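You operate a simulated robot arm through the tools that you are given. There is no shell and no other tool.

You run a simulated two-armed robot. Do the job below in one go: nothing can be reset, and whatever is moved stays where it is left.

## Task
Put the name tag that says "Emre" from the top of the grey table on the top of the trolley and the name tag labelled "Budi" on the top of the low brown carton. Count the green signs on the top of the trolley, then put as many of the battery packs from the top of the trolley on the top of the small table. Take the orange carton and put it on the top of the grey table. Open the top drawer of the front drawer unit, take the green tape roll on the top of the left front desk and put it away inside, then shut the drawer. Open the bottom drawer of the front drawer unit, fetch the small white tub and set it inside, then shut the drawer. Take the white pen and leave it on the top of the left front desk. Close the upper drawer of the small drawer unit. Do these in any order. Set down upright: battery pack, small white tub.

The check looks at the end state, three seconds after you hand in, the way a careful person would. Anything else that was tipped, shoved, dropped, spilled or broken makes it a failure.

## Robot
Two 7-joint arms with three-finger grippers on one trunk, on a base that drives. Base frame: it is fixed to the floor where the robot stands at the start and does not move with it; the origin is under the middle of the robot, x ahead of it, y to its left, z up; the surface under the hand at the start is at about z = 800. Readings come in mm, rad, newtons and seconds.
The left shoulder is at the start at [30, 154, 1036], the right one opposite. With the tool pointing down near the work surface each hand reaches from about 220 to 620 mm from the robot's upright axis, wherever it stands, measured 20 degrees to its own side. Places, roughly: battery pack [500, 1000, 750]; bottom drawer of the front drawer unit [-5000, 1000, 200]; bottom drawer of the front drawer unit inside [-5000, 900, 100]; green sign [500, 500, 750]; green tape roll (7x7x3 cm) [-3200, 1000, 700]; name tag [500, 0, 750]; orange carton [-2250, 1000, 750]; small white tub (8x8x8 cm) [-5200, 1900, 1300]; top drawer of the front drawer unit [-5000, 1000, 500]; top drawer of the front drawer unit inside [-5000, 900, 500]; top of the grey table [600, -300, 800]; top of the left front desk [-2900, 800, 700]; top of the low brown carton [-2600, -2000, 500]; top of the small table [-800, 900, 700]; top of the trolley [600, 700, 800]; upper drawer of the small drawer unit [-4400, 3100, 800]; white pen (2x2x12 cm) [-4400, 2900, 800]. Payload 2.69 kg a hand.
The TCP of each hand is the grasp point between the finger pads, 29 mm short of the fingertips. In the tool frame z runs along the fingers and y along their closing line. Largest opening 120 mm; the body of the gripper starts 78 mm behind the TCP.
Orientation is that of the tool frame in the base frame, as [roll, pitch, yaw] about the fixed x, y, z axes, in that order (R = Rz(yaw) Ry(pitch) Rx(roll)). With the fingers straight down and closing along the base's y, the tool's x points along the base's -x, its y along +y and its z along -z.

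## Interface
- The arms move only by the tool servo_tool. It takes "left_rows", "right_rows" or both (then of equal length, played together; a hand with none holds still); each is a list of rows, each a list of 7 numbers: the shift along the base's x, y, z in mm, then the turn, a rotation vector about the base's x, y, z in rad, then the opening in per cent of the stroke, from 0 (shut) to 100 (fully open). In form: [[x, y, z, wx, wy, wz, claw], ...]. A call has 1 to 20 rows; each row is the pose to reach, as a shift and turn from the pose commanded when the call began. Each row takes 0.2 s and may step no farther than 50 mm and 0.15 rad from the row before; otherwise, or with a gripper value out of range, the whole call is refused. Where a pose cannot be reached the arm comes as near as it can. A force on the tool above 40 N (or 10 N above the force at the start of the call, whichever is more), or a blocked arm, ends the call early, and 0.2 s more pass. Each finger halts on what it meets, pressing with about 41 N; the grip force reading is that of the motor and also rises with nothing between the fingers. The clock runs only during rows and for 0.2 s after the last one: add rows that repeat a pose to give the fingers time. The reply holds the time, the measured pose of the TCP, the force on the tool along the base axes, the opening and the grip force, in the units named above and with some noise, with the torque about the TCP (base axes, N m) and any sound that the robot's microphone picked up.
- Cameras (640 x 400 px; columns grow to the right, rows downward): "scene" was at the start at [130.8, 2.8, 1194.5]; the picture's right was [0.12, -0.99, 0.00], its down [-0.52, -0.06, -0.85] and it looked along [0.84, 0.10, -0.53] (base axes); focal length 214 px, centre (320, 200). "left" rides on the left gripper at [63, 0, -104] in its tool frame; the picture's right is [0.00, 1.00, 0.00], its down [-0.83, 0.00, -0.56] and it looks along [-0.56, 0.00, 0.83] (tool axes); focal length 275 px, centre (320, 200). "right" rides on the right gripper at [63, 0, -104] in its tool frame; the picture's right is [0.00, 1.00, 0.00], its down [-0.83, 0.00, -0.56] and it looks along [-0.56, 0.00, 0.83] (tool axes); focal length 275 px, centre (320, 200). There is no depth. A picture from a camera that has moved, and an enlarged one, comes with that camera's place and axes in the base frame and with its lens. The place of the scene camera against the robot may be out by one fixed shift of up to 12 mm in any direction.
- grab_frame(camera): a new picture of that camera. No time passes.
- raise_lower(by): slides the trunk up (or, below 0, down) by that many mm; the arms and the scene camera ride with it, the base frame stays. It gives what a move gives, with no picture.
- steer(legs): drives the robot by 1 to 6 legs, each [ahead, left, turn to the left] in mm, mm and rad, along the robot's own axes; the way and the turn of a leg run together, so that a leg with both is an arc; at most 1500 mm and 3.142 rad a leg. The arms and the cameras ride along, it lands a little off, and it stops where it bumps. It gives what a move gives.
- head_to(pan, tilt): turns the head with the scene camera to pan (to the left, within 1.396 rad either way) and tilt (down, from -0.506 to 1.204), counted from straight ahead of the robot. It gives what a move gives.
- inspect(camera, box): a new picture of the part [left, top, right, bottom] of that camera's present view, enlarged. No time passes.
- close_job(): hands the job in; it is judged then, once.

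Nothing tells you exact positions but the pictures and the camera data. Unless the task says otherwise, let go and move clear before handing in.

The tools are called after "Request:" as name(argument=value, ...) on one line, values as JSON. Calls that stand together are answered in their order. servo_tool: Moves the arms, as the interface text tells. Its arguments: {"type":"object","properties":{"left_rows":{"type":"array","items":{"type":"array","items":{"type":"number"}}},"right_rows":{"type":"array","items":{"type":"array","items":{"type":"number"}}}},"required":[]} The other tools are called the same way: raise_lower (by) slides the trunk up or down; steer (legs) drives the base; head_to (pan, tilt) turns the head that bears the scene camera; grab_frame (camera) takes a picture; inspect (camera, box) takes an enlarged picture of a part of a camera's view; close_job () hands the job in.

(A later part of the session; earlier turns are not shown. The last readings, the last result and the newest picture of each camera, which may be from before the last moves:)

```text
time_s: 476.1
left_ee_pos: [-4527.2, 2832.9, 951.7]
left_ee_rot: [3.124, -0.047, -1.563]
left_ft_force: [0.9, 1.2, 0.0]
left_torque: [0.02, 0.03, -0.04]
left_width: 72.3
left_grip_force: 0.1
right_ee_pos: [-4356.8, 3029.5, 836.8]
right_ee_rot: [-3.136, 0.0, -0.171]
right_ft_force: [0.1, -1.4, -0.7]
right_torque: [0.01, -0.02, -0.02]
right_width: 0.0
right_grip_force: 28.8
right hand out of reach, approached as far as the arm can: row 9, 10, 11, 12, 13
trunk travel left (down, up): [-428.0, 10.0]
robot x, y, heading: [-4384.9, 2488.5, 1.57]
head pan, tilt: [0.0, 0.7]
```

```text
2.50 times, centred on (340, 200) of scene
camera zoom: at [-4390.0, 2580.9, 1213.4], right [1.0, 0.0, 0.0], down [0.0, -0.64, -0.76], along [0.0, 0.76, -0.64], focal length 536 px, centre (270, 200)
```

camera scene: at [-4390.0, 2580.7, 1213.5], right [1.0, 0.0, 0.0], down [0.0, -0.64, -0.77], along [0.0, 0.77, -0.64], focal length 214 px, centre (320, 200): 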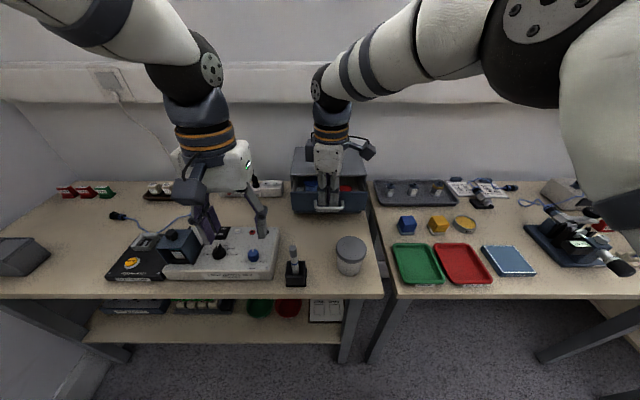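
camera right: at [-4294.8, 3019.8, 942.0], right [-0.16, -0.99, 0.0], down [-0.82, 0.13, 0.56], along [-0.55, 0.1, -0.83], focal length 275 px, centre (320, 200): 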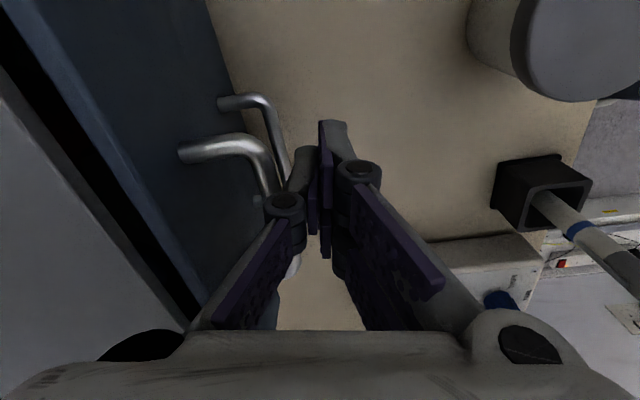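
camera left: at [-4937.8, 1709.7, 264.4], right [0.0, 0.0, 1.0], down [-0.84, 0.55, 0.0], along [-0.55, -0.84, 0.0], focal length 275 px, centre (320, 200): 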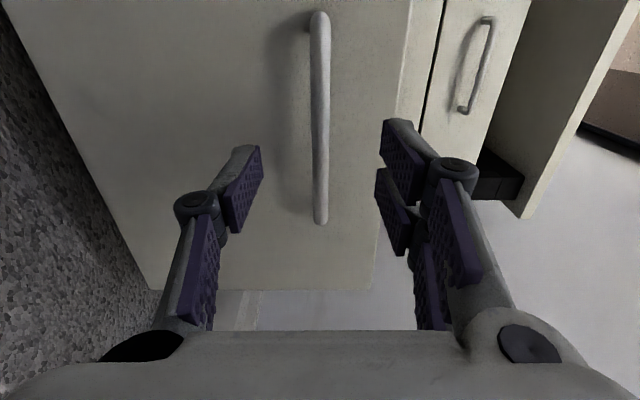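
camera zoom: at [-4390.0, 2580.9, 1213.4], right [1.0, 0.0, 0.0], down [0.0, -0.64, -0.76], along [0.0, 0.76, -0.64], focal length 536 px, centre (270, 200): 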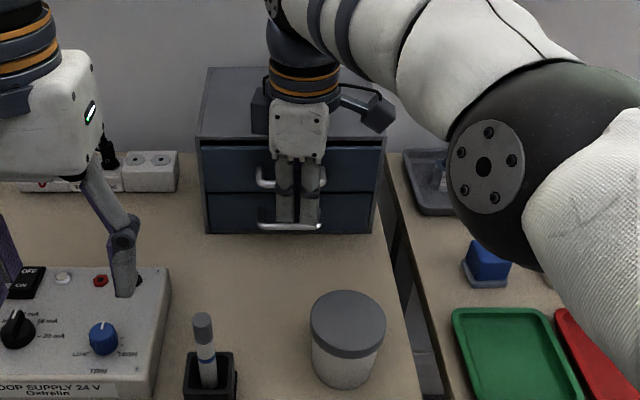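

Almost shut; the arm is at its limit. I drive forward a little to finish.

Request:
steer(legs=[[15, 0, 0]])

Request:
grab_frame(camera="right")

```text
time_s: 477.0
left_ee_pos: [-4525.8, 2845.5, 952.3]
left_ee_rot: [3.123, -0.047, -1.565]
left_ft_force: [-1.1, -0.2, -0.6]
left_torque: [0.01, -0.01, 0.04]
left_width: 72.1
left_grip_force: 0.1
right_ee_pos: [-4355.6, 3038.7, 838.7]
right_ee_rot: [3.127, -0.004, -0.169]
right_ft_force: [1.1, -7.5, 5.2]
right_torque: [0.13, 0.01, -0.05]
right_width: 0.0
right_grip_force: 28.5
trunk travel left (down, up): [-428.0, 10.0]
robot x, y, heading: [-4384.1, 2502.3, 1.565]
head pan, tilt: [0.0, 0.7]
stopped in leg 1: the force on the tool passed its limit at 54 N (the readings are from after the stop); the commanded pose is now the measured one
```

```text
taken
camera right: at [-4295.2, 3030.7, 942.8], right [-0.16, -0.99, 0.01], down [-0.82, 0.14, 0.55], along [-0.55, 0.08, -0.83], focal length 275 px, centre (320, 200)
```

right: 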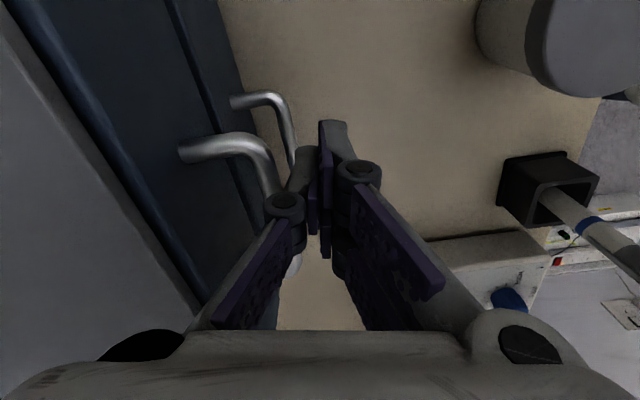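

The force rise shows the drawer is shut, and the gap is gone. I back the fingers off and check.

Request:
servo_tool(right_rows=[[0, -10, 0, 0, 0, 0, 0], [0, -30, 0, 0, 0, 0, 0], [0, -55, 10, 0, 0, 0, 0], [0, -70, 50, 0, 0, 0, 0], [0, -75, 95, 0, 0, 0, 0], [0, -80, 140, 0, 0, 0, 0], [20, -85, 180, 0, 0, 0, 0]])

Request:
inspect(camera="scene", box=[240, 120, 440, 280])

Request:
grab_frame(camera="right")

```text
time_s: 478.6
left_ee_pos: [-4526.6, 2848.5, 952.9]
left_ee_rot: [3.123, -0.044, -1.563]
left_ft_force: [0.4, 0.5, -0.1]
left_torque: [0.01, 0.0, 0.02]
left_width: 72.3
left_grip_force: 0.1
right_ee_pos: [-4335.4, 2954.3, 1019.0]
right_ee_rot: [3.129, -0.003, -0.169]
right_ft_force: [0.0, 0.1, -0.2]
right_torque: [-0.01, 0.04, 0.02]
right_width: 0.0
right_grip_force: 28.4
trunk travel left (down, up): [-428.0, 10.0]
robot x, y, heading: [-4383.6, 2502.4, 1.571]
head pan, tilt: [0.0, 0.7]
```

```text
2.50 times, centred on (340, 200) of scene
camera zoom: at [-4389.4, 2595.0, 1213.5], right [1.0, 0.0, 0.0], down [0.0, -0.64, -0.77], along [0.0, 0.77, -0.64], focal length 536 px, centre (270, 200)
```

zoom: 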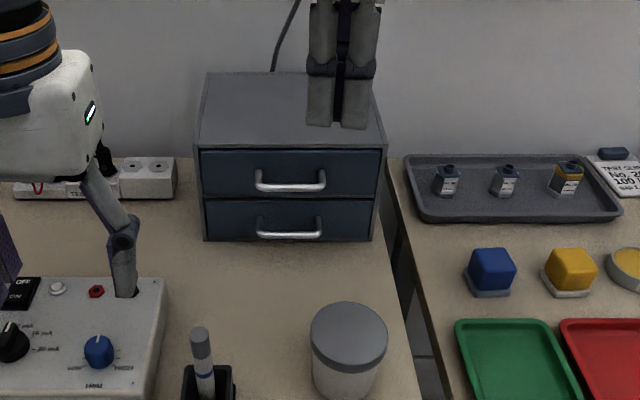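

```text
taken
camera right: at [-4273.9, 2945.5, 1123.3], right [-0.16, -0.99, 0.01], down [-0.82, 0.14, 0.55], along [-0.55, 0.08, -0.83], focal length 275 px, centre (320, 200)
```

right: 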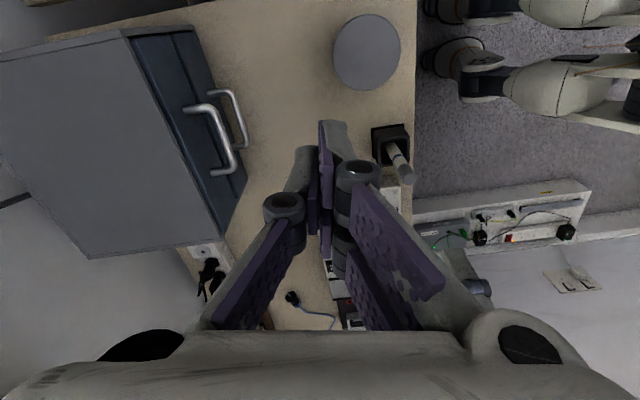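

The upper drawer is flush. Now I regrasp the tub from above: the right hand moves over it at (-4313, 2900).

Request:
servo_tool(right_rows=[[8, -20, 0, 0, 0, 0, 85], [22, -54, 0, 0, 0, 0, 85], [22, -54, -45, 0, 0, 0, 85], [22, -54, -90, 0, 0, 0, 85], [22, -54, -130, 0, 0, 0, 85], [22, -54, -130, 0, 0, 0, 85]])

Request:
grab_frame(camera="right")

Request:
grab_frame(camera="scene")

```text
time_s: 480.0
left_ee_pos: [-4525.8, 2848.1, 950.8]
left_ee_rot: [3.124, -0.047, -1.561]
left_ft_force: [-0.2, -0.6, -0.6]
left_torque: [0.0, -0.01, 0.01]
left_width: 72.1
left_grip_force: 0.0
right_ee_pos: [-4314.2, 2902.5, 884.8]
right_ee_rot: [3.129, -0.003, -0.169]
right_ft_force: [-0.3, -0.6, -0.1]
right_torque: [0.0, 0.03, -0.02]
right_width: 102.1
right_grip_force: 0.2
trunk travel left (down, up): [-428.0, 10.0]
robot x, y, heading: [-4384.2, 2505.7, 1.574]
head pan, tilt: [0.0, 0.7]
```

```text
taken
camera right: at [-4252.3, 2892.9, 990.0], right [-0.16, -0.99, 0.01], down [-0.82, 0.14, 0.55], along [-0.55, 0.08, -0.83], focal length 275 px, centre (320, 200)
```

right: 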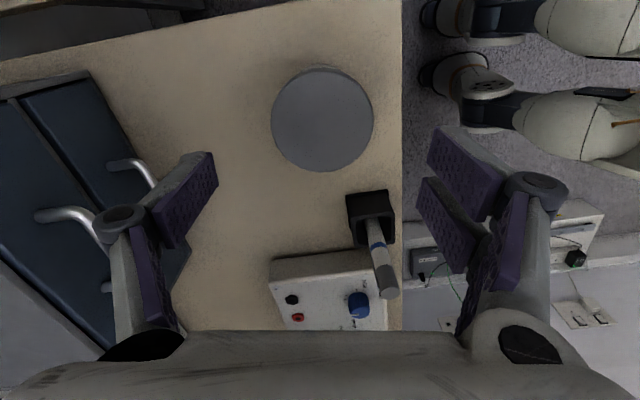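

```text
taken
camera scene: at [-4389.8, 2595.1, 1213.5], right [1.0, 0.0, 0.0], down [0.0, -0.64, -0.77], along [0.0, 0.77, -0.64], focal length 214 px, centre (320, 200)
```

scene: 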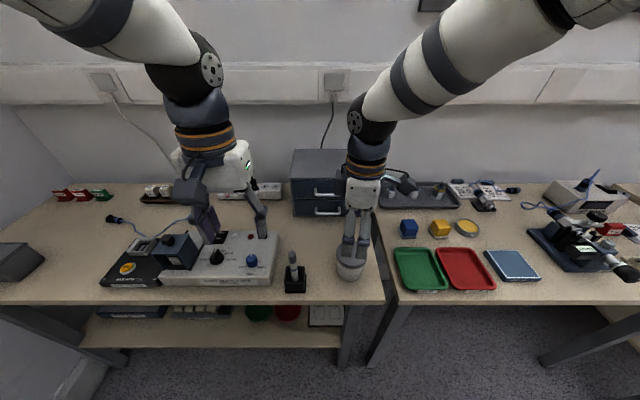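

Aligned over the lid. I lower and grip it.

Request:
servo_tool(right_rows=[[2, 0, -40, 0, 0, 0, 85], [3, 0, -75, 0, 0, 0, 85], [3, 0, -93, 0, 0, 0, 85], [3, 0, -93, 0, 0, 0, 85], [3, 0, -93, 0, 0, 0, 65], [3, 0, -93, 0, 0, 0, 50], [3, 0, -93, 0, 0, 0, 50], [3, 0, -93, 0, 0, 0, 50]])

Request:
grab_frame(camera="right")

```text
time_s: 481.8
left_ee_pos: [-4527.0, 2847.6, 952.3]
left_ee_rot: [3.124, -0.047, -1.562]
left_ft_force: [-0.5, 0.2, 0.9]
left_torque: [-0.03, 0.01, 0.03]
left_width: 72.3
left_grip_force: 0.1
right_ee_pos: [-4311.7, 2902.5, 791.5]
right_ee_rot: [3.131, -0.004, -0.17]
right_ft_force: [0.1, 0.3, 1.2]
right_torque: [-0.01, 0.04, -0.01]
right_width: 67.5
right_grip_force: 40.9
trunk travel left (down, up): [-428.0, 10.0]
robot x, y, heading: [-4387.6, 2505.8, 1.57]
head pan, tilt: [0.0, 0.7]
```

```text
taken
camera right: at [-4251.2, 2892.9, 897.3], right [-0.16, -0.99, 0.01], down [-0.82, 0.14, 0.55], along [-0.55, 0.08, -0.83], focal length 275 px, centre (320, 200)
```

right: 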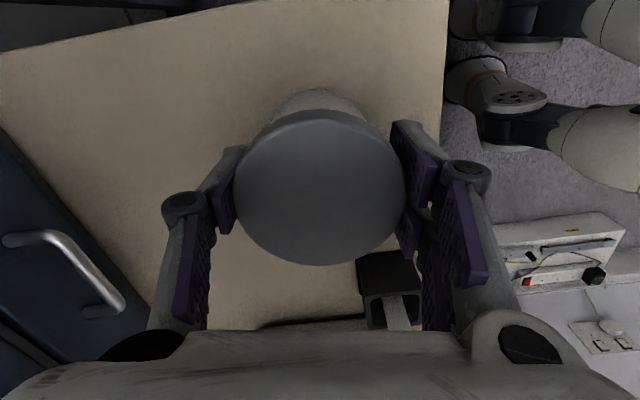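

The tub is gripped vertically. I lift it, back away from the bench, and then prepare the left hand for the pen.

Request:
servo_tool(right_rows=[[0, 0, 30, 0, 0, 0, 50], [0, 0, 75, 0, 0, 0, 50], [0, 0, 120, 0, 0, 0, 50], [0, -10, 165, 0, 0, 0, 50], [10, -25, 205, 0, 0, 0, 50]])

Request:
steer(legs=[[-290, 0, 0]])

Request:
raise_lower(by=-200)

Request:
servo_tool(left_rows=[[7, 8, 6, 0.135, 0, 0, 50], [14, 16, 12, 0.27, 0, 0, 40], [21, 24, 18, 0.405, 0, 0, 40], [28, 32, 24, 0.54, 0, 0, 40], [35, 40, 30, 0.675, 0, 0, 40], [42, 48, 36, 0.81, 0, 0, 40], [49, 56, 42, 0.945, 0, 0, 40], [56, 64, 48, 1.08, 0, 0, 40], [63, 72, 52, 1.215, 0, 0, 40], [70, 80, 56, 1.35, 0, 0, 40], [77, 88, 58, 1.485, 0, 0, 40], [83, 95, 60, 1.57, 0, 0, 40]], right_rows=[[0, 0, 10, 0, 0, 0, 50], [0, 0, 20, 0, 0, 0, 50], [0, 0, 30, 0, 0, 0, 50], [0, 0, 40, 0, 0, 0, 50], [0, 0, 50, 0, 0, 0, 50], [0, 0, 60, 0, 0, 0, 50], [0, 0, 70, 0, 0, 0, 50], [0, 0, 80, 0, 0, 0, 50], [0, 0, 80, 0, 0, 0, 50], [0, 0, 80, 0, 0, 0, 50], [0, 0, 80, 0, 0, 0, 50], [0, 0, 80, 0, 0, 0, 50]])

Request:
grab_frame(camera="left")

Request:
grab_frame(camera="scene")

```text
time_s: 483.0
left_ee_pos: [-4526.7, 2847.8, 952.1]
left_ee_rot: [3.125, -0.045, -1.562]
left_ft_force: [0.0, -0.2, 0.8]
left_torque: [0.06, 0.02, 0.0]
left_width: 72.1
left_grip_force: 0.1
right_ee_pos: [-4298.3, 2871.3, 997.0]
right_ee_rot: [3.13, -0.004, -0.169]
right_ft_force: [0.3, -0.2, -1.1]
right_torque: [0.0, 0.06, -0.01]
right_width: 67.5
right_grip_force: 40.8
trunk travel left (down, up): [-428.0, 10.0]
robot x, y, heading: [-4391.1, 2502.8, 1.573]
head pan, tilt: [0.0, 0.7]
```

```text
time_s: 484.9
left_ee_pos: [-4526.7, 2565.6, 950.9]
left_ee_rot: [3.125, -0.047, -1.57]
left_ft_force: [0.1, -0.2, 0.9]
left_torque: [0.01, -0.02, -0.02]
left_width: 72.0
left_grip_force: 0.1
right_ee_pos: [-4296.5, 2589.1, 998.2]
right_ee_rot: [3.13, -0.003, -0.178]
right_ft_force: [-0.9, 0.0, -2.1]
right_torque: [0.03, -0.01, 0.01]
right_width: 67.6
right_grip_force: 41.3
trunk travel left (down, up): [-428.0, 10.0]
robot x, y, heading: [-4388.4, 2222.6, 1.563]
head pan, tilt: [0.0, 0.7]
```

```text
time_s: 487.1
left_ee_pos: [-4526.4, 2565.1, 752.0]
left_ee_rot: [3.124, -0.048, -1.571]
left_ft_force: [-0.7, -0.3, -0.2]
left_torque: [0.04, 0.0, 0.0]
left_width: 71.9
left_grip_force: 0.0
right_ee_pos: [-4297.2, 2590.2, 797.5]
right_ee_rot: [3.131, -0.004, -0.175]
right_ft_force: [-0.3, 0.3, -1.0]
right_torque: [0.02, -0.01, -0.01]
right_width: 67.6
right_grip_force: 40.6
trunk travel left (down, up): [-228.0, 210.0]
robot x, y, heading: [-4386.0, 2223.8, 1.567]
head pan, tilt: [0.0, 0.7]
```

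```text
time_s: 489.7
left_ee_pos: [-4439.4, 2661.7, 811.4]
left_ee_rot: [-3.103, 1.528, -1.514]
left_ft_force: [0.0, 0.0, -0.5]
left_torque: [-0.03, -0.04, 0.0]
left_width: 48.2
left_grip_force: 0.0
left hand out of reach, approached as far as the arm can: row 7, 8, 9, 10, 11, 12
right_ee_pos: [-4296.7, 2591.8, 878.7]
right_ee_rot: [3.13, -0.003, -0.174]
right_ft_force: [0.2, -0.5, -1.1]
right_torque: [0.0, -0.01, 0.0]
right_width: 67.7
right_grip_force: 41.0
trunk travel left (down, up): [-228.0, 210.0]
robot x, y, heading: [-4384.4, 2222.5, 1.564]
head pan, tilt: [0.0, 0.7]
```

```text
taken
camera left: at [-4439.6, 2554.9, 751.6], right [-1.0, -0.02, 0.0], down [0.01, -0.52, 0.86], along [-0.01, 0.86, 0.52], focal length 275 px, centre (320, 200)
```

left: 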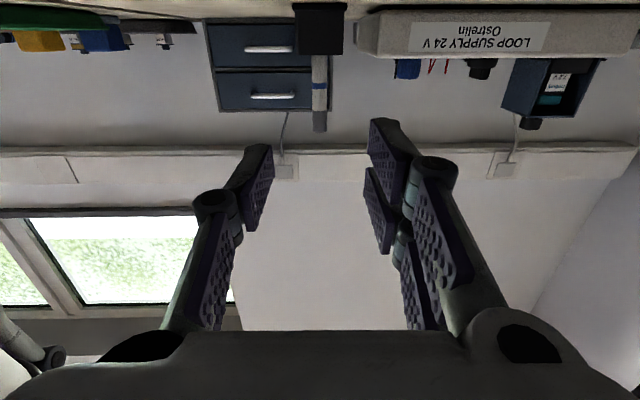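

```text
taken
camera scene: at [-4389.6, 2408.8, 996.7], right [1.0, -0.01, 0.0], down [0.0, -0.64, -0.76], along [0.01, 0.76, -0.64], focal length 214 px, centre (320, 200)
```

scene: 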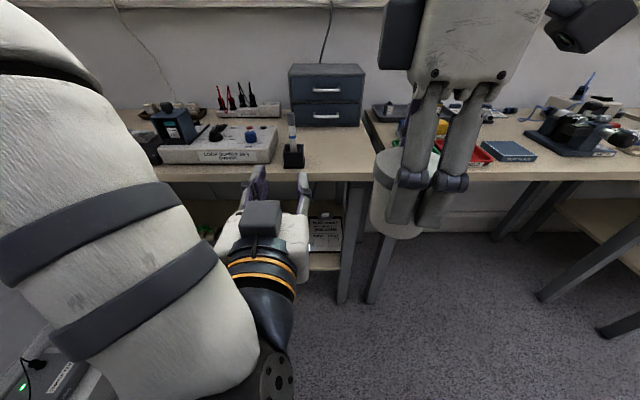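

The left hand is horizontal and lined up with the pen (exposed from z≈770 to 847). I drive forward 160 mm and check.

Request:
steer(legs=[[155, 0, 0]])

Request:
grab_frame(camera="left")

Request:
grab_frame(camera="scene")

```text
time_s: 491.1
left_ee_pos: [-4438.5, 2817.6, 810.6]
left_ee_rot: [-3.122, 1.522, -1.536]
left_ft_force: [-0.7, 0.3, 0.5]
left_torque: [-0.01, 0.0, -0.01]
left_width: 48.0
left_grip_force: 0.0
right_ee_pos: [-4295.2, 2749.2, 876.6]
right_ee_rot: [3.128, -0.004, -0.179]
right_ft_force: [-0.3, 0.0, -1.0]
right_torque: [0.0, 0.0, 0.0]
right_width: 67.2
right_grip_force: 40.8
trunk travel left (down, up): [-228.0, 210.0]
robot x, y, heading: [-4385.2, 2375.6, 1.565]
head pan, tilt: [0.0, 0.7]
```

```text
taken
camera left: at [-4438.1, 2711.8, 751.6], right [-1.0, -0.02, 0.0], down [0.01, -0.52, 0.86], along [-0.01, 0.86, 0.52], focal length 275 px, centre (320, 200)
```

left: 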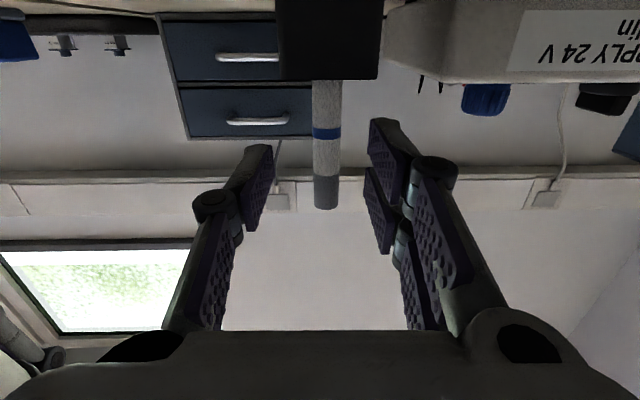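

```text
taken
camera scene: at [-4388.2, 2565.7, 996.7], right [1.0, -0.01, 0.0], down [-0.01, -0.64, -0.76], along [0.01, 0.76, -0.64], focal length 214 px, centre (320, 200)
```

scene: 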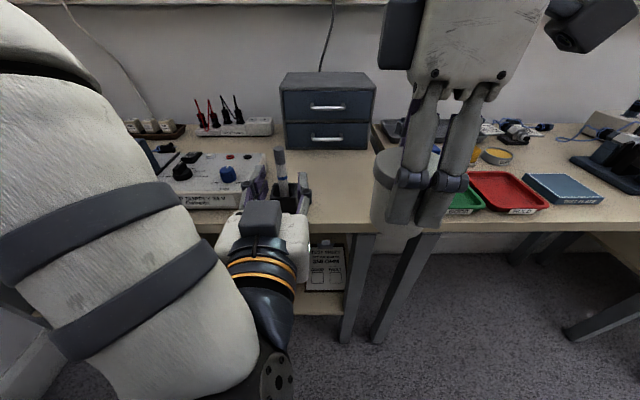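

The pen is between the finger line with a 4 mm offset. I move the last 43 mm by driving, shifting 4 mm left.

Request:
steer(legs=[[43, 4, 0]])

Request:
grab_frame(camera="left")

Request:
inspect(camera="scene", box=[180, 100, 360, 260])

```text
time_s: 492.0
left_ee_pos: [-4441.8, 2860.5, 810.0]
left_ee_rot: [-3.124, 1.523, -1.539]
left_ft_force: [0.1, 0.7, -0.2]
left_torque: [-0.01, 0.0, -0.01]
left_width: 48.0
left_grip_force: 0.1
right_ee_pos: [-4298.8, 2790.3, 877.1]
right_ee_rot: [3.127, -0.004, -0.178]
right_ft_force: [0.0, -0.1, -1.1]
right_torque: [-0.02, 0.0, 0.0]
right_width: 67.5
right_grip_force: 40.6
trunk travel left (down, up): [-228.0, 210.0]
robot x, y, heading: [-4388.3, 2420.2, 1.562]
head pan, tilt: [0.0, 0.7]
```

```text
taken
camera left: at [-4441.5, 2753.8, 751.5], right [-1.0, -0.02, 0.0], down [0.01, -0.52, 0.86], along [-0.01, 0.86, 0.52], focal length 275 px, centre (320, 200)
```

left: 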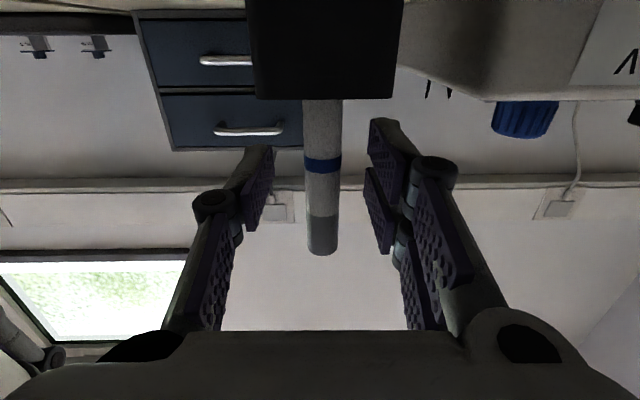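

```text
2.50 times, centred on (270, 180) of scene
camera zoom: at [-4391.7, 2607.7, 996.6], right [1.0, -0.01, 0.0], down [-0.01, -0.64, -0.76], along [0.01, 0.76, -0.64], focal length 536 px, centre (445, 250)
```

zoom: 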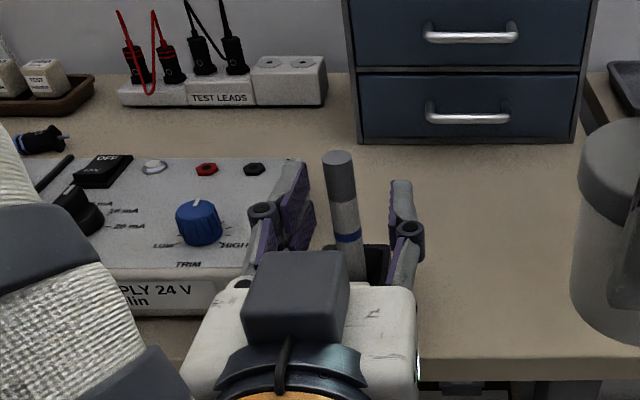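

The pen is right between the pads. I close on it and lift it out of the holder.

Request:
servo_tool(left_rows=[[0, 0, 0, 0, 0, 0, 25], [0, 0, 0, 0, 0, 0, 5], [0, 0, 0, 0, 0, 0, 5], [0, 0, 0, 0, 0, 0, 5]])

Request:
grab_frame(camera="left")

```text
time_s: 493.0
left_ee_pos: [-4442.0, 2861.3, 810.5]
left_ee_rot: [-3.126, 1.522, -1.537]
left_ft_force: [0.0, 0.2, -0.5]
left_torque: [0.03, 0.03, 0.03]
left_width: 11.4
left_grip_force: 38.4
right_ee_pos: [-4298.8, 2789.7, 877.0]
right_ee_rot: [3.129, -0.003, -0.178]
right_ft_force: [-0.7, -0.9, -1.3]
right_torque: [-0.01, -0.01, 0.01]
right_width: 67.5
right_grip_force: 41.1
trunk travel left (down, up): [-228.0, 210.0]
robot x, y, heading: [-4390.0, 2418.2, 1.565]
head pan, tilt: [0.0, 0.7]
```

```text
taken
camera left: at [-4441.5, 2753.5, 751.7], right [-1.0, -0.02, 0.0], down [0.01, -0.52, 0.86], along [-0.01, 0.86, 0.52], focal length 275 px, centre (320, 200)
```

left: 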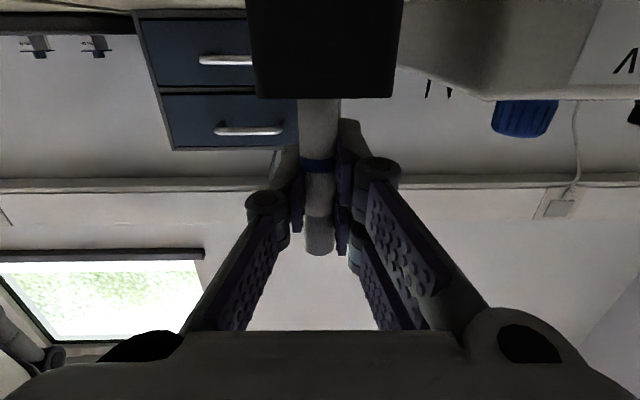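

Gripped. I lift with the trunk by 150 mm, straight up.

Request:
raise_lower(by=150)

Request:
grab_frame(camera="left")

Request:
inspect(camera="scene", box=[180, 140, 400, 300])

```text
time_s: 494.8
left_ee_pos: [-4441.7, 2860.3, 959.8]
left_ee_rot: [-3.125, 1.523, -1.537]
left_ft_force: [0.2, 0.0, -0.2]
left_torque: [0.01, 0.01, 0.02]
left_width: 11.4
left_grip_force: 38.5
right_ee_pos: [-4298.6, 2790.8, 1026.8]
right_ee_rot: [3.128, -0.002, -0.179]
right_ft_force: [0.1, -0.2, -1.0]
right_torque: [-0.03, 0.02, 0.0]
right_width: 67.8
right_grip_force: 40.9
trunk travel left (down, up): [-378.0, 60.0]
robot x, y, heading: [-4387.0, 2418.5, 1.564]
head pan, tilt: [0.0, 0.7]
```

```text
taken
camera left: at [-4441.5, 2753.8, 901.1], right [-1.0, -0.02, 0.0], down [0.01, -0.51, 0.86], along [-0.01, 0.86, 0.51], focal length 275 px, centre (320, 200)
```

left: 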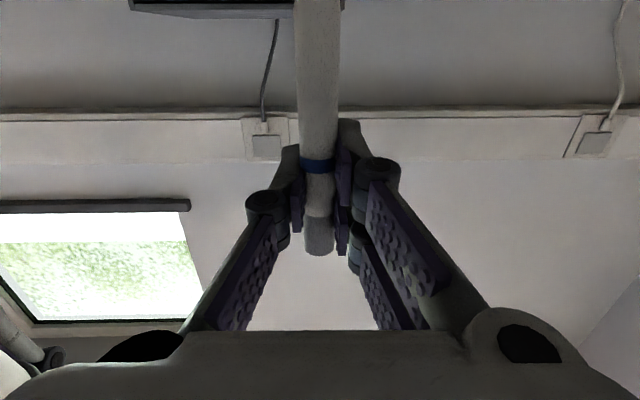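

```text
2.50 times, centred on (290, 220) of scene
camera zoom: at [-4392.1, 2558.8, 1155.1], right [1.0, -0.01, 0.0], down [-0.01, -0.64, -0.76], along [0.01, 0.76, -0.64], focal length 536 px, centre (395, 150)
```

zoom: 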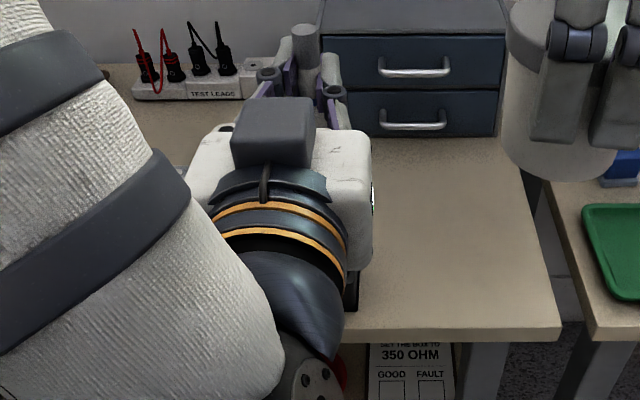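

The pen is out of its holder. I back away from the bench and fold the left hand down again (the pen then lies horizontal in the grip).

Request:
steer(legs=[[-380, 0, 0]])

Request:
servo_tool(left_rows=[[-7, -4, 0, -0.135, 0, 0, 5], [-14, -8, 0, -0.27, 0, 0, 5], [-21, -12, 0, -0.405, 0, 0, 5], [-28, -16, 0, -0.54, 0, 0, 5], [-35, -20, 0, -0.675, 0, 0, 5], [-42, -20, 0, -0.81, 0, 0, 5], [-49, -20, 0, -0.945, 0, 0, 5], [-56, -20, 0, -1.08, 0, 0, 5], [-63, -20, 0, -1.215, 0, 0, 5], [-70, -20, 0, -1.35, 0, 0, 5], [-77, -20, 0, -1.485, 0, 0, 5], [-80, -20, 0, -1.53, 0, 0, 5]])

Request:
grab_frame(camera="left")

Request:
grab_frame(camera="scene")

```text
time_s: 497.2
left_ee_pos: [-4449.0, 2471.3, 961.5]
left_ee_rot: [-3.121, 1.523, -1.524]
left_ft_force: [-0.2, -0.8, -1.4]
left_torque: [-0.02, 0.03, 0.02]
left_width: 11.4
left_grip_force: 38.5
right_ee_pos: [-4302.9, 2401.7, 1026.9]
right_ee_rot: [3.13, -0.003, -0.166]
right_ft_force: [-0.2, 0.3, -0.6]
right_torque: [-0.01, 0.01, -0.01]
right_width: 67.5
right_grip_force: 40.7
trunk travel left (down, up): [-378.0, 60.0]
robot x, y, heading: [-4393.2, 2030.3, 1.571]
head pan, tilt: [0.0, 0.7]
```

```text
time_s: 499.8
left_ee_pos: [-4530.3, 2451.7, 960.1]
left_ee_rot: [3.112, -0.009, -1.568]
left_ft_force: [0.5, -0.6, 0.1]
left_torque: [-0.02, -0.02, -0.03]
left_width: 11.2
left_grip_force: 38.5
right_ee_pos: [-4304.7, 2402.7, 1027.8]
right_ee_rot: [3.131, -0.004, -0.167]
right_ft_force: [0.3, -0.3, -1.3]
right_torque: [0.01, -0.02, 0.01]
right_width: 67.5
right_grip_force: 40.9
trunk travel left (down, up): [-378.0, 60.0]
robot x, y, heading: [-4391.4, 2030.7, 1.576]
head pan, tilt: [0.0, 0.7]
```

```text
taken
camera left: at [-4527.4, 2389.8, 1064.1], right [-1.0, 0.0, 0.03], down [0.02, 0.84, 0.55], along [-0.02, 0.55, -0.84], focal length 275 px, centre (320, 200)
```

left: 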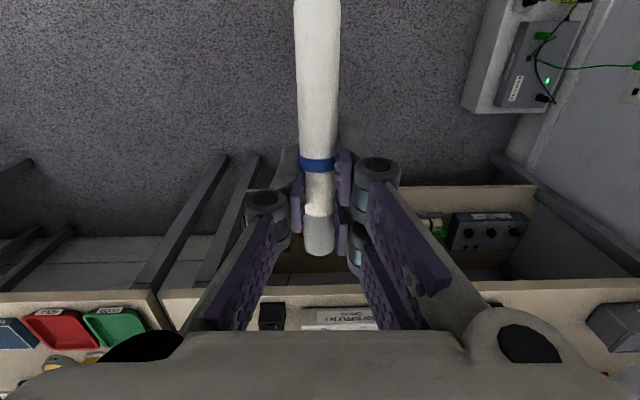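

```text
taken
camera scene: at [-4394.9, 2169.7, 1155.2], right [1.0, 0.0, 0.0], down [0.0, -0.64, -0.76], along [0.0, 0.76, -0.64], focal length 214 px, centre (320, 200)
```

scene: 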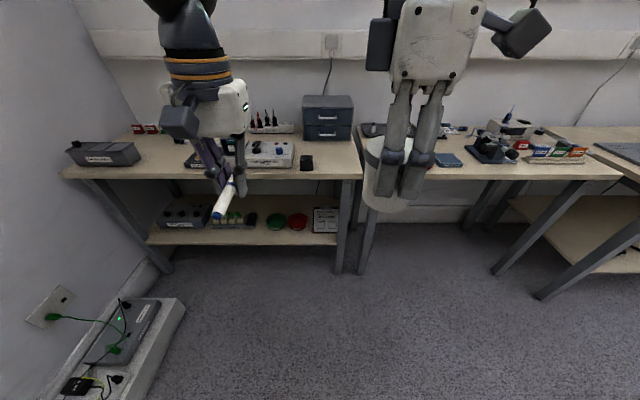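

Both items are in hand. I turn around to face the drawer unit.

Request:
steer(legs=[[0, 0, 3.14]])

Request:
head_to(pan=-0.5, tilt=0.6)

Request:
grab_frame(camera="scene")

Request:
inspect(camera="scene", box=[240, 120, 440, 280])

```text
time_s: 507.5
left_ee_pos: [-4256.5, 1609.5, 959.8]
left_ee_rot: [3.113, -0.006, 1.565]
left_ft_force: [0.3, -0.2, 0.0]
left_torque: [0.01, -0.04, 0.01]
left_width: 13.6
left_grip_force: 39.9
right_ee_pos: [-4481.0, 1660.9, 1027.6]
right_ee_rot: [3.129, -0.004, 2.969]
right_ft_force: [0.7, 0.7, -2.5]
right_torque: [0.0, 0.0, 0.01]
right_width: 67.4
right_grip_force: 41.4
trunk travel left (down, up): [-378.0, 60.0]
robot x, y, heading: [-4391.9, 2033.3, -1.574]
head pan, tilt: [0.0, 0.7]
```

```text
time_s: 508.5
left_ee_pos: [-4256.1, 1610.2, 960.7]
left_ee_rot: [3.113, -0.006, 1.566]
left_ft_force: [0.8, 0.4, -0.3]
left_torque: [-0.02, 0.0, -0.03]
left_width: 13.2
left_grip_force: 39.9
right_ee_pos: [-4480.5, 1661.4, 1027.4]
right_ee_rot: [3.129, -0.003, 2.969]
right_ft_force: [-0.5, -0.8, -1.6]
right_torque: [0.0, -0.02, 0.0]
right_width: 67.6
right_grip_force: 40.8
trunk travel left (down, up): [-378.0, 60.0]
robot x, y, heading: [-4388.0, 2031.5, -1.574]
head pan, tilt: [-0.499, 0.6]
```

```text
taken
camera scene: at [-4437.2, 1883.6, 1163.8], right [-0.88, 0.48, 0.0], down [0.27, 0.5, -0.82], along [-0.4, -0.72, -0.57], focal length 214 px, centre (320, 200)
```

scene: 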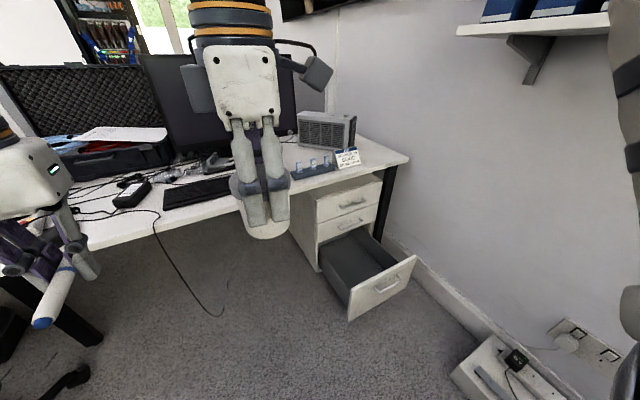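

```text
2.50 times, centred on (340, 200) of scene
camera zoom: at [-4437.2, 1883.6, 1163.8], right [-0.88, 0.48, 0.0], down [0.27, 0.5, -0.82], along [-0.4, -0.72, -0.57], focal length 536 px, centre (270, 200)
```

zoom: 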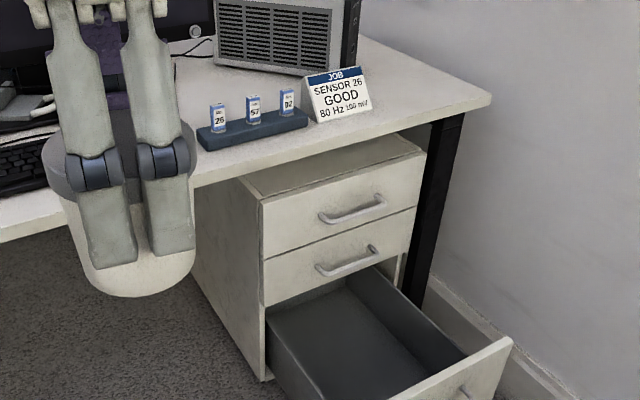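

Request:
grab_frame(camera="left")

Request:
inspect(camera="scene", box=[0, 130, 160, 350])

```text
taken
camera left: at [-4259.2, 1671.7, 1063.9], right [1.0, -0.01, 0.03], down [-0.02, -0.83, 0.55], along [0.02, -0.55, -0.83], focal length 275 px, centre (320, 200)
```

left: 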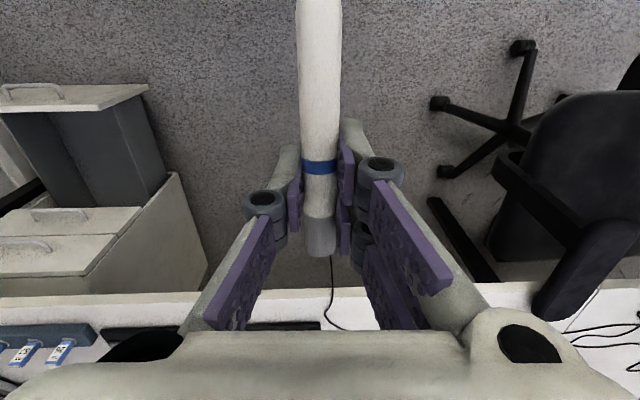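

```text
1.82 times, centred on (80, 240) of scene
camera zoom: at [-4437.2, 1883.6, 1163.8], right [-0.88, 0.48, 0.0], down [0.27, 0.5, -0.82], along [-0.4, -0.72, -0.57], focal length 390 px, centre (756, 127)
```

zoom: 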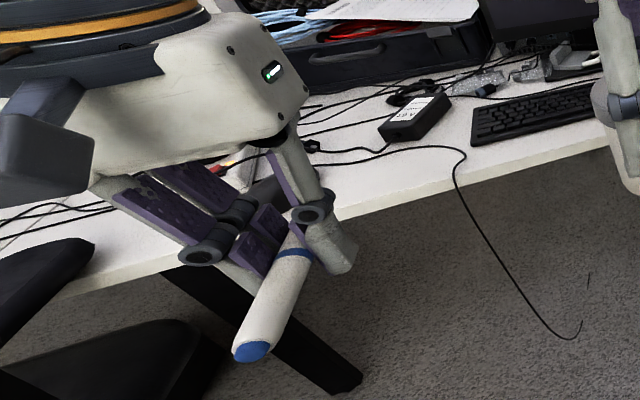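

The pen is held fine. I move both hands a little forward, lower the trunk here, and then move over to the open bottom drawer.

Request:
servo_tool(right_rows=[[-12, -35, 0, 0, 0, 0, 50], [-24, -70, 0, 0, 0, 0, 50], [-36, -105, 0, 0, 0, 0, 50]], left_rows=[[0, -20, 0, 0, 0, 0, 5], [0, -40, 0, 0, 0, 0, 5], [0, -60, 0, 0, 0, 0, 5]])

Request:
raise_lower(by=-350)

Request:
steer(legs=[[0, -400, 0], [100, 0, 0]])

Request:
head_to(pan=-0.3, tilt=0.7)

Request:
grab_frame(camera="scene")

Request:
grab_frame(camera="right")

```text
time_s: 509.3
left_ee_pos: [-4255.3, 1548.6, 961.8]
left_ee_rot: [3.113, -0.007, 1.563]
left_ft_force: [-1.0, -0.6, 0.4]
left_torque: [0.02, -0.01, 0.0]
left_width: 13.4
left_grip_force: 39.5
right_ee_pos: [-4517.7, 1556.3, 1026.4]
right_ee_rot: [3.127, -0.001, 2.968]
right_ft_force: [-0.6, -0.2, -1.8]
right_torque: [0.01, 0.02, -0.01]
right_width: 67.4
right_grip_force: 40.8
trunk travel left (down, up): [-378.0, 60.0]
robot x, y, heading: [-4390.1, 2032.4, -1.577]
head pan, tilt: [-0.499, 0.6]
```

```text
time_s: 512.7
left_ee_pos: [-4257.2, 1548.3, 610.2]
left_ee_rot: [3.113, -0.005, 1.565]
left_ft_force: [0.4, 0.1, -0.5]
left_torque: [-0.03, 0.0, 0.01]
left_width: 13.3
left_grip_force: 39.3
right_ee_pos: [-4517.3, 1554.9, 677.6]
right_ee_rot: [3.13, -0.003, 2.969]
right_ft_force: [0.5, 0.4, -1.8]
right_torque: [-0.02, -0.04, 0.02]
right_width: 67.8
right_grip_force: 40.9
trunk travel left (down, up): [-28.0, 410.0]
robot x, y, heading: [-4392.0, 2030.1, -1.577]
head pan, tilt: [-0.499, 0.6]
```

```text
time_s: 517.0
left_ee_pos: [-4654.8, 1453.6, 609.7]
left_ee_rot: [3.114, -0.009, 1.563]
left_ft_force: [-0.9, 0.0, -0.2]
left_torque: [-0.04, 0.0, -0.02]
left_width: 13.4
left_grip_force: 40.5
right_ee_pos: [-4916.0, 1460.3, 677.2]
right_ee_rot: [3.129, -0.006, 2.964]
right_ft_force: [-0.3, -0.7, -1.1]
right_torque: [-0.01, 0.01, -0.01]
right_width: 67.1
right_grip_force: 41.1
trunk travel left (down, up): [-28.0, 410.0]
robot x, y, heading: [-4788.3, 1936.3, -1.577]
head pan, tilt: [-0.499, 0.6]
```

```text
time_s: 517.8
left_ee_pos: [-4656.0, 1453.0, 610.2]
left_ee_rot: [3.112, -0.007, 1.562]
left_ft_force: [0.9, -0.4, -0.2]
left_torque: [0.02, -0.03, -0.01]
left_width: 13.3
left_grip_force: 39.8
right_ee_pos: [-4916.8, 1459.8, 677.6]
right_ee_rot: [3.127, -0.004, 2.967]
right_ft_force: [0.5, 0.5, -1.3]
right_torque: [0.0, 0.0, 0.01]
right_width: 67.5
right_grip_force: 41.2
trunk travel left (down, up): [-28.0, 410.0]
robot x, y, heading: [-4791.9, 1935.5, -1.58]
head pan, tilt: [-0.3, 0.7]
```

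```text
taken
camera scene: at [-4819.4, 1666.5, 778.1], right [-0.95, 0.3, 0.0], down [0.19, 0.61, -0.77], along [-0.23, -0.73, -0.64], focal length 214 px, centre (320, 200)
```

scene: 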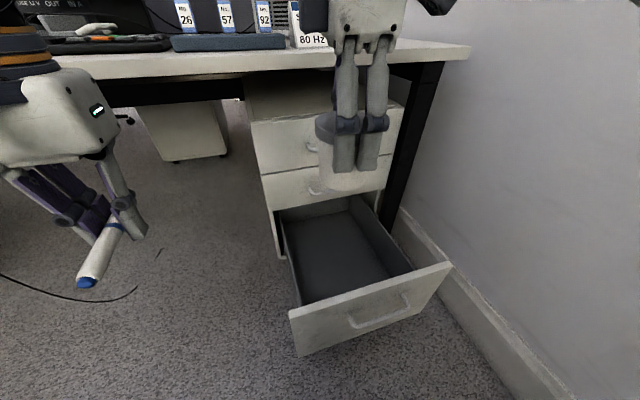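

```text
taken
camera right: at [-4978.8, 1470.3, 782.3], right [0.17, 0.99, 0.01], down [0.82, -0.15, 0.55], along [0.55, -0.08, -0.83], focal length 275 px, centre (320, 200)
```

right: 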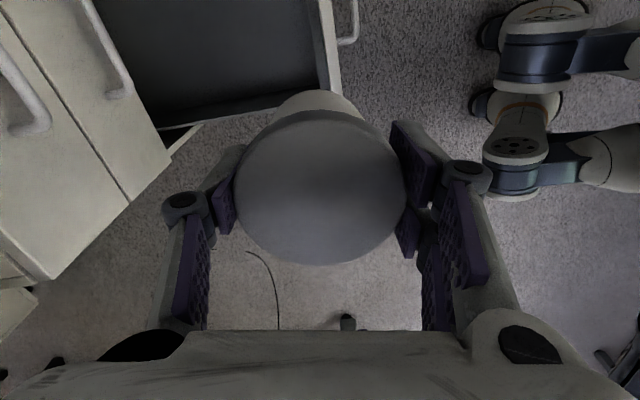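

The bottom drawer is empty and open. I bring the tub over (-4990, 1345) and lower it partly.

Request:
servo_tool(right_rows=[[-25, -38, 0, 0, 0, 0, 50], [-50, -76, 0, 0, 0, 0, 50], [-73, -113, 0, 0, 0, 0, 50], [-73, -113, -45, 0, 0, 0, 50], [-73, -113, -90, 0, 0, 0, 50], [-73, -113, -135, 0, 0, 0, 50], [-73, -113, -180, 0, 0, 0, 50], [-73, -113, -225, 0, 0, 0, 50], [-73, -113, -225, 0, 0, 0, 50]])

Request:
grab_frame(camera="scene")

Request:
grab_frame(camera="right")

```text
time_s: 519.8
left_ee_pos: [-4654.5, 1453.6, 611.1]
left_ee_rot: [3.114, -0.006, 1.561]
left_ft_force: [0.5, 0.3, -0.3]
left_torque: [-0.01, 0.01, 0.04]
left_width: 13.5
left_grip_force: 40.0
right_ee_pos: [-4990.5, 1352.0, 451.6]
right_ee_rot: [3.131, -0.005, 2.965]
right_ft_force: [-0.2, -0.2, -1.6]
right_torque: [0.0, 0.0, 0.01]
right_width: 67.4
right_grip_force: 40.9
trunk travel left (down, up): [-28.0, 410.0]
robot x, y, heading: [-4789.2, 1937.6, -1.579]
head pan, tilt: [-0.3, 0.7]
```

```text
taken
camera scene: at [-4819.4, 1666.4, 778.0], right [-0.95, 0.3, 0.0], down [0.19, 0.61, -0.76], along [-0.23, -0.73, -0.64], focal length 214 px, centre (320, 200)
```

scene: 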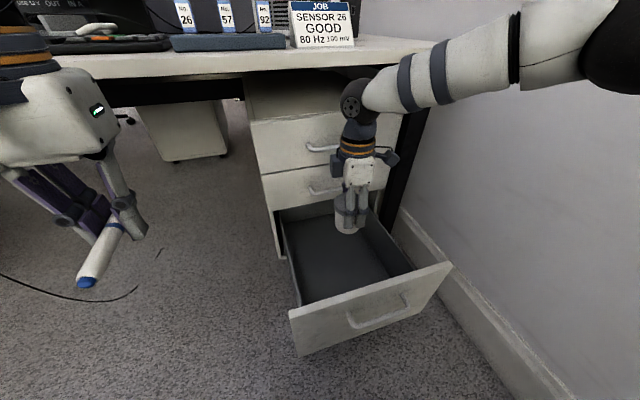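

```text
taken
camera right: at [-5052.5, 1360.9, 557.1], right [0.17, 0.99, 0.01], down [0.82, -0.15, 0.55], along [0.55, -0.08, -0.83], focal length 275 px, centre (320, 200)
```

right: 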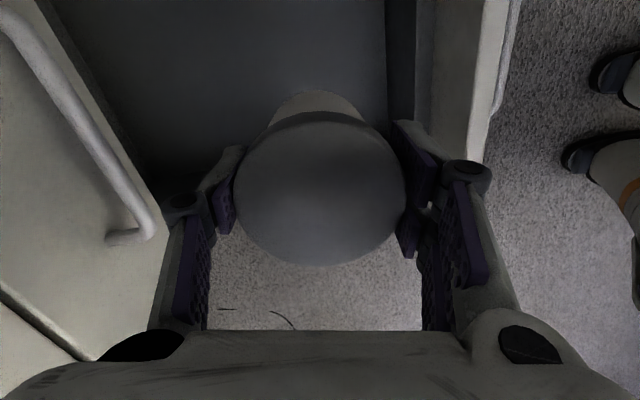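

Well inside the drawer's outline. I lower further, slowing near the floor.

Request:
servo_tool(right_rows=[[0, 0, -45, 0, 0, 0, 50], [0, 0, -90, 0, 0, 0, 50], [0, 0, -135, 0, 0, 0, 50], [0, 0, -180, 0, 0, 0, 50], [0, 0, -225, 0, 0, 0, 50], [0, 0, -225, 0, 0, 0, 50]])

Request:
grab_frame(camera="scene")

Request:
grab_frame(camera="right")

```text
time_s: 521.2
left_ee_pos: [-4655.3, 1453.4, 611.2]
left_ee_rot: [3.114, -0.007, 1.561]
left_ft_force: [-0.3, 0.7, 0.2]
left_torque: [0.0, 0.02, 0.01]
left_width: 13.4
left_grip_force: 40.3
right_ee_pos: [-4992.3, 1348.2, 226.7]
right_ee_rot: [3.13, -0.003, 2.964]
right_ft_force: [0.3, -0.3, -0.4]
right_torque: [0.03, 0.0, 0.03]
right_width: 67.5
right_grip_force: 40.9
trunk travel left (down, up): [-28.0, 410.0]
robot x, y, heading: [-4789.8, 1932.4, -1.576]
head pan, tilt: [-0.3, 0.7]
```

```text
taken
camera scene: at [-4819.4, 1666.4, 778.1], right [-0.95, 0.3, 0.0], down [0.19, 0.61, -0.76], along [-0.23, -0.73, -0.64], focal length 214 px, centre (320, 200)
```

scene: 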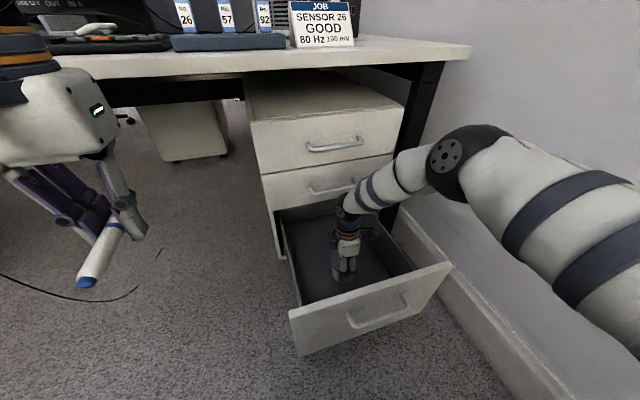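

```text
taken
camera right: at [-5055.1, 1358.6, 331.2], right [0.17, 0.99, 0.01], down [0.82, -0.15, 0.55], along [0.55, -0.08, -0.83], focal length 275 px, centre (320, 200)
```

right: 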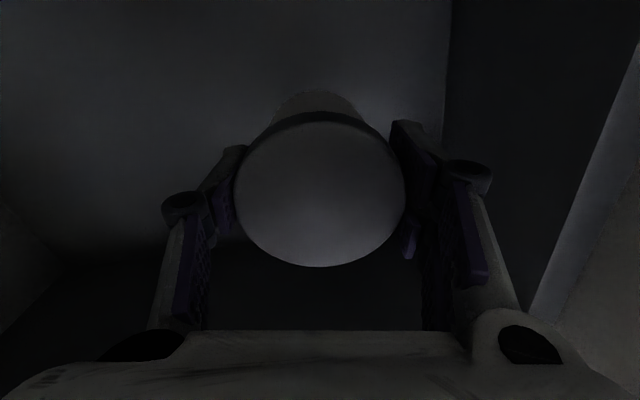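

Request:
servo_tool(right_rows=[[0, 0, -15, 0, 0, 0, 50], [0, 0, -30, 0, 0, 0, 50], [0, 0, -40, 0, 0, 0, 50], [0, 0, -46, 0, 0, 0, 50], [0, 0, -52, 0, 0, 0, 50], [0, 0, -58, 0, 0, 0, 50], [0, 0, -63, 0, 0, 0, 50], [0, 0, -68, 0, 0, 0, 50], [0, 0, -73, 0, 0, 0, 50]])

Request:
grab_frame(camera="right")

```text
time_s: 523.2
left_ee_pos: [-4655.5, 1452.6, 610.7]
left_ee_rot: [3.113, -0.005, 1.562]
left_ft_force: [0.2, -0.7, 0.6]
left_torque: [0.0, 0.01, 0.0]
left_width: 13.4
left_grip_force: 39.8
right_ee_pos: [-4989.5, 1347.4, 154.2]
right_ee_rot: [3.13, -0.005, 2.968]
right_ft_force: [0.6, -0.5, -0.7]
right_torque: [-0.03, 0.01, 0.01]
right_width: 67.6
right_grip_force: 41.7
trunk travel left (down, up): [-28.0, 410.0]
robot x, y, heading: [-4787.9, 1935.4, -1.578]
head pan, tilt: [-0.3, 0.7]
```

```text
taken
camera right: at [-5051.6, 1357.6, 259.4], right [0.17, 0.99, 0.01], down [0.82, -0.15, 0.55], along [0.55, -0.08, -0.83], focal length 275 px, centre (320, 200)
```

right: 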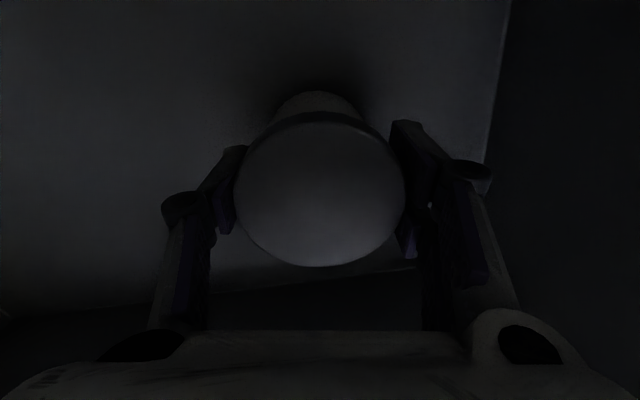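

Request:
servo_tool(right_rows=[[0, 0, -4, 0, 0, 0, 50], [0, 0, -8, 0, 0, 0, 50], [0, 0, -12, 0, 0, 0, 50], [0, 0, -16, 0, 0, 0, 50], [0, 0, -20, 0, 0, 0, 50], [0, 0, -24, 0, 0, 0, 50], [0, 0, -28, 0, 0, 0, 50], [0, 0, -32, 0, 0, 0, 50]])

```text
time_s: 525.0
left_ee_pos: [-4655.1, 1453.1, 610.9]
left_ee_rot: [3.115, -0.006, 1.563]
left_ft_force: [-0.9, 0.2, 0.5]
left_torque: [0.0, 0.01, -0.02]
left_width: 13.4
left_grip_force: 39.5
right_ee_pos: [-4988.1, 1348.3, 124.1]
right_ee_rot: [3.13, -0.004, 2.967]
right_ft_force: [2.2, 1.3, 27.5]
right_torque: [-0.09, -0.03, -0.01]
right_width: 67.3
right_grip_force: 40.9
trunk travel left (down, up): [-28.0, 410.0]
robot x, y, heading: [-4788.9, 1935.3, -1.58]
head pan, tilt: [-0.3, 0.7]
```

The tub touches the drawer floor (27 N). I release it and rise straight up.

Request:
servo_tool(right_rows=[[0, 0, 1, 0, 0, 0, 60], [0, 0, 1, 0, 0, 0, 75], [0, 0, 1, 0, 0, 0, 78], [0, 0, 20, 0, 0, 0, 78], [0, 0, 60, 0, 0, 0, 78], [0, 0, 105, 0, 0, 0, 78], [0, 0, 150, 0, 0, 0, 78], [0, 0, 195, 0, 0, 0, 78], [0, 0, 240, 0, 0, 0, 78], [0, 0, 285, 0, 0, 0, 78], [0, 0, 330, 0, 0, 0, 78], [0, 0, 375, 0, 0, 0, 78], [0, 0, 420, 0, 0, 0, 78]])

Request:
grab_frame(camera="right")

Request:
grab_frame(camera="scene")

```text
time_s: 527.8
left_ee_pos: [-4655.1, 1453.0, 610.0]
left_ee_rot: [3.113, -0.007, 1.563]
left_ft_force: [-0.1, -0.8, -0.6]
left_torque: [0.0, 0.0, 0.0]
left_width: 13.3
left_grip_force: 39.9
right_ee_pos: [-4991.5, 1350.6, 543.2]
right_ee_rot: [3.127, -0.006, 2.967]
right_ft_force: [0.2, -0.4, -0.2]
right_torque: [0.0, -0.04, -0.01]
right_width: 93.8
right_grip_force: 0.0
trunk travel left (down, up): [-28.0, 410.0]
robot x, y, heading: [-4788.3, 1934.9, -1.572]
head pan, tilt: [-0.3, 0.7]
```

```text
taken
camera right: at [-5054.0, 1360.3, 647.5], right [0.17, 0.99, 0.01], down [0.82, -0.15, 0.55], along [0.55, -0.08, -0.83], focal length 275 px, centre (320, 200)
```

right: 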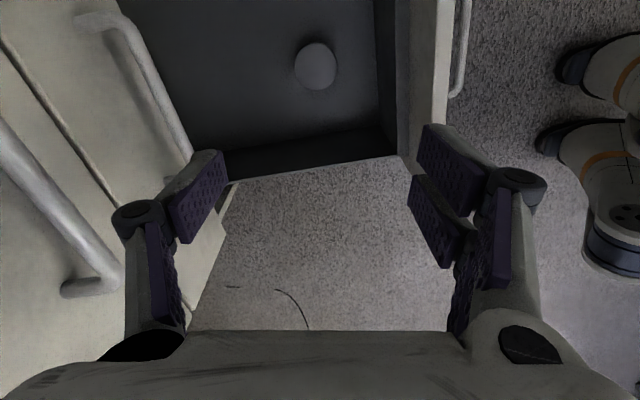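

```text
taken
camera scene: at [-4819.4, 1666.5, 778.1], right [-0.95, 0.3, 0.0], down [0.19, 0.61, -0.76], along [-0.23, -0.73, -0.64], focal length 214 px, centre (320, 200)
```

scene: 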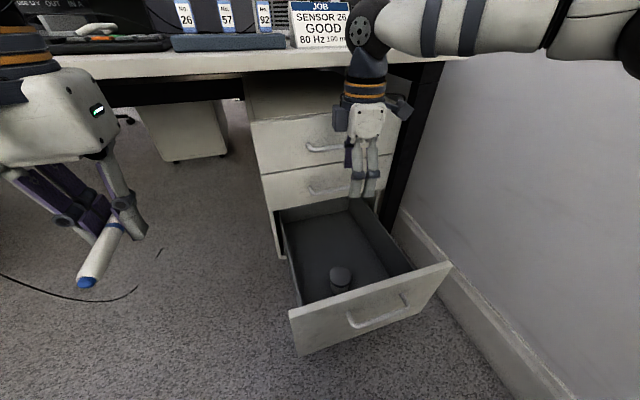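

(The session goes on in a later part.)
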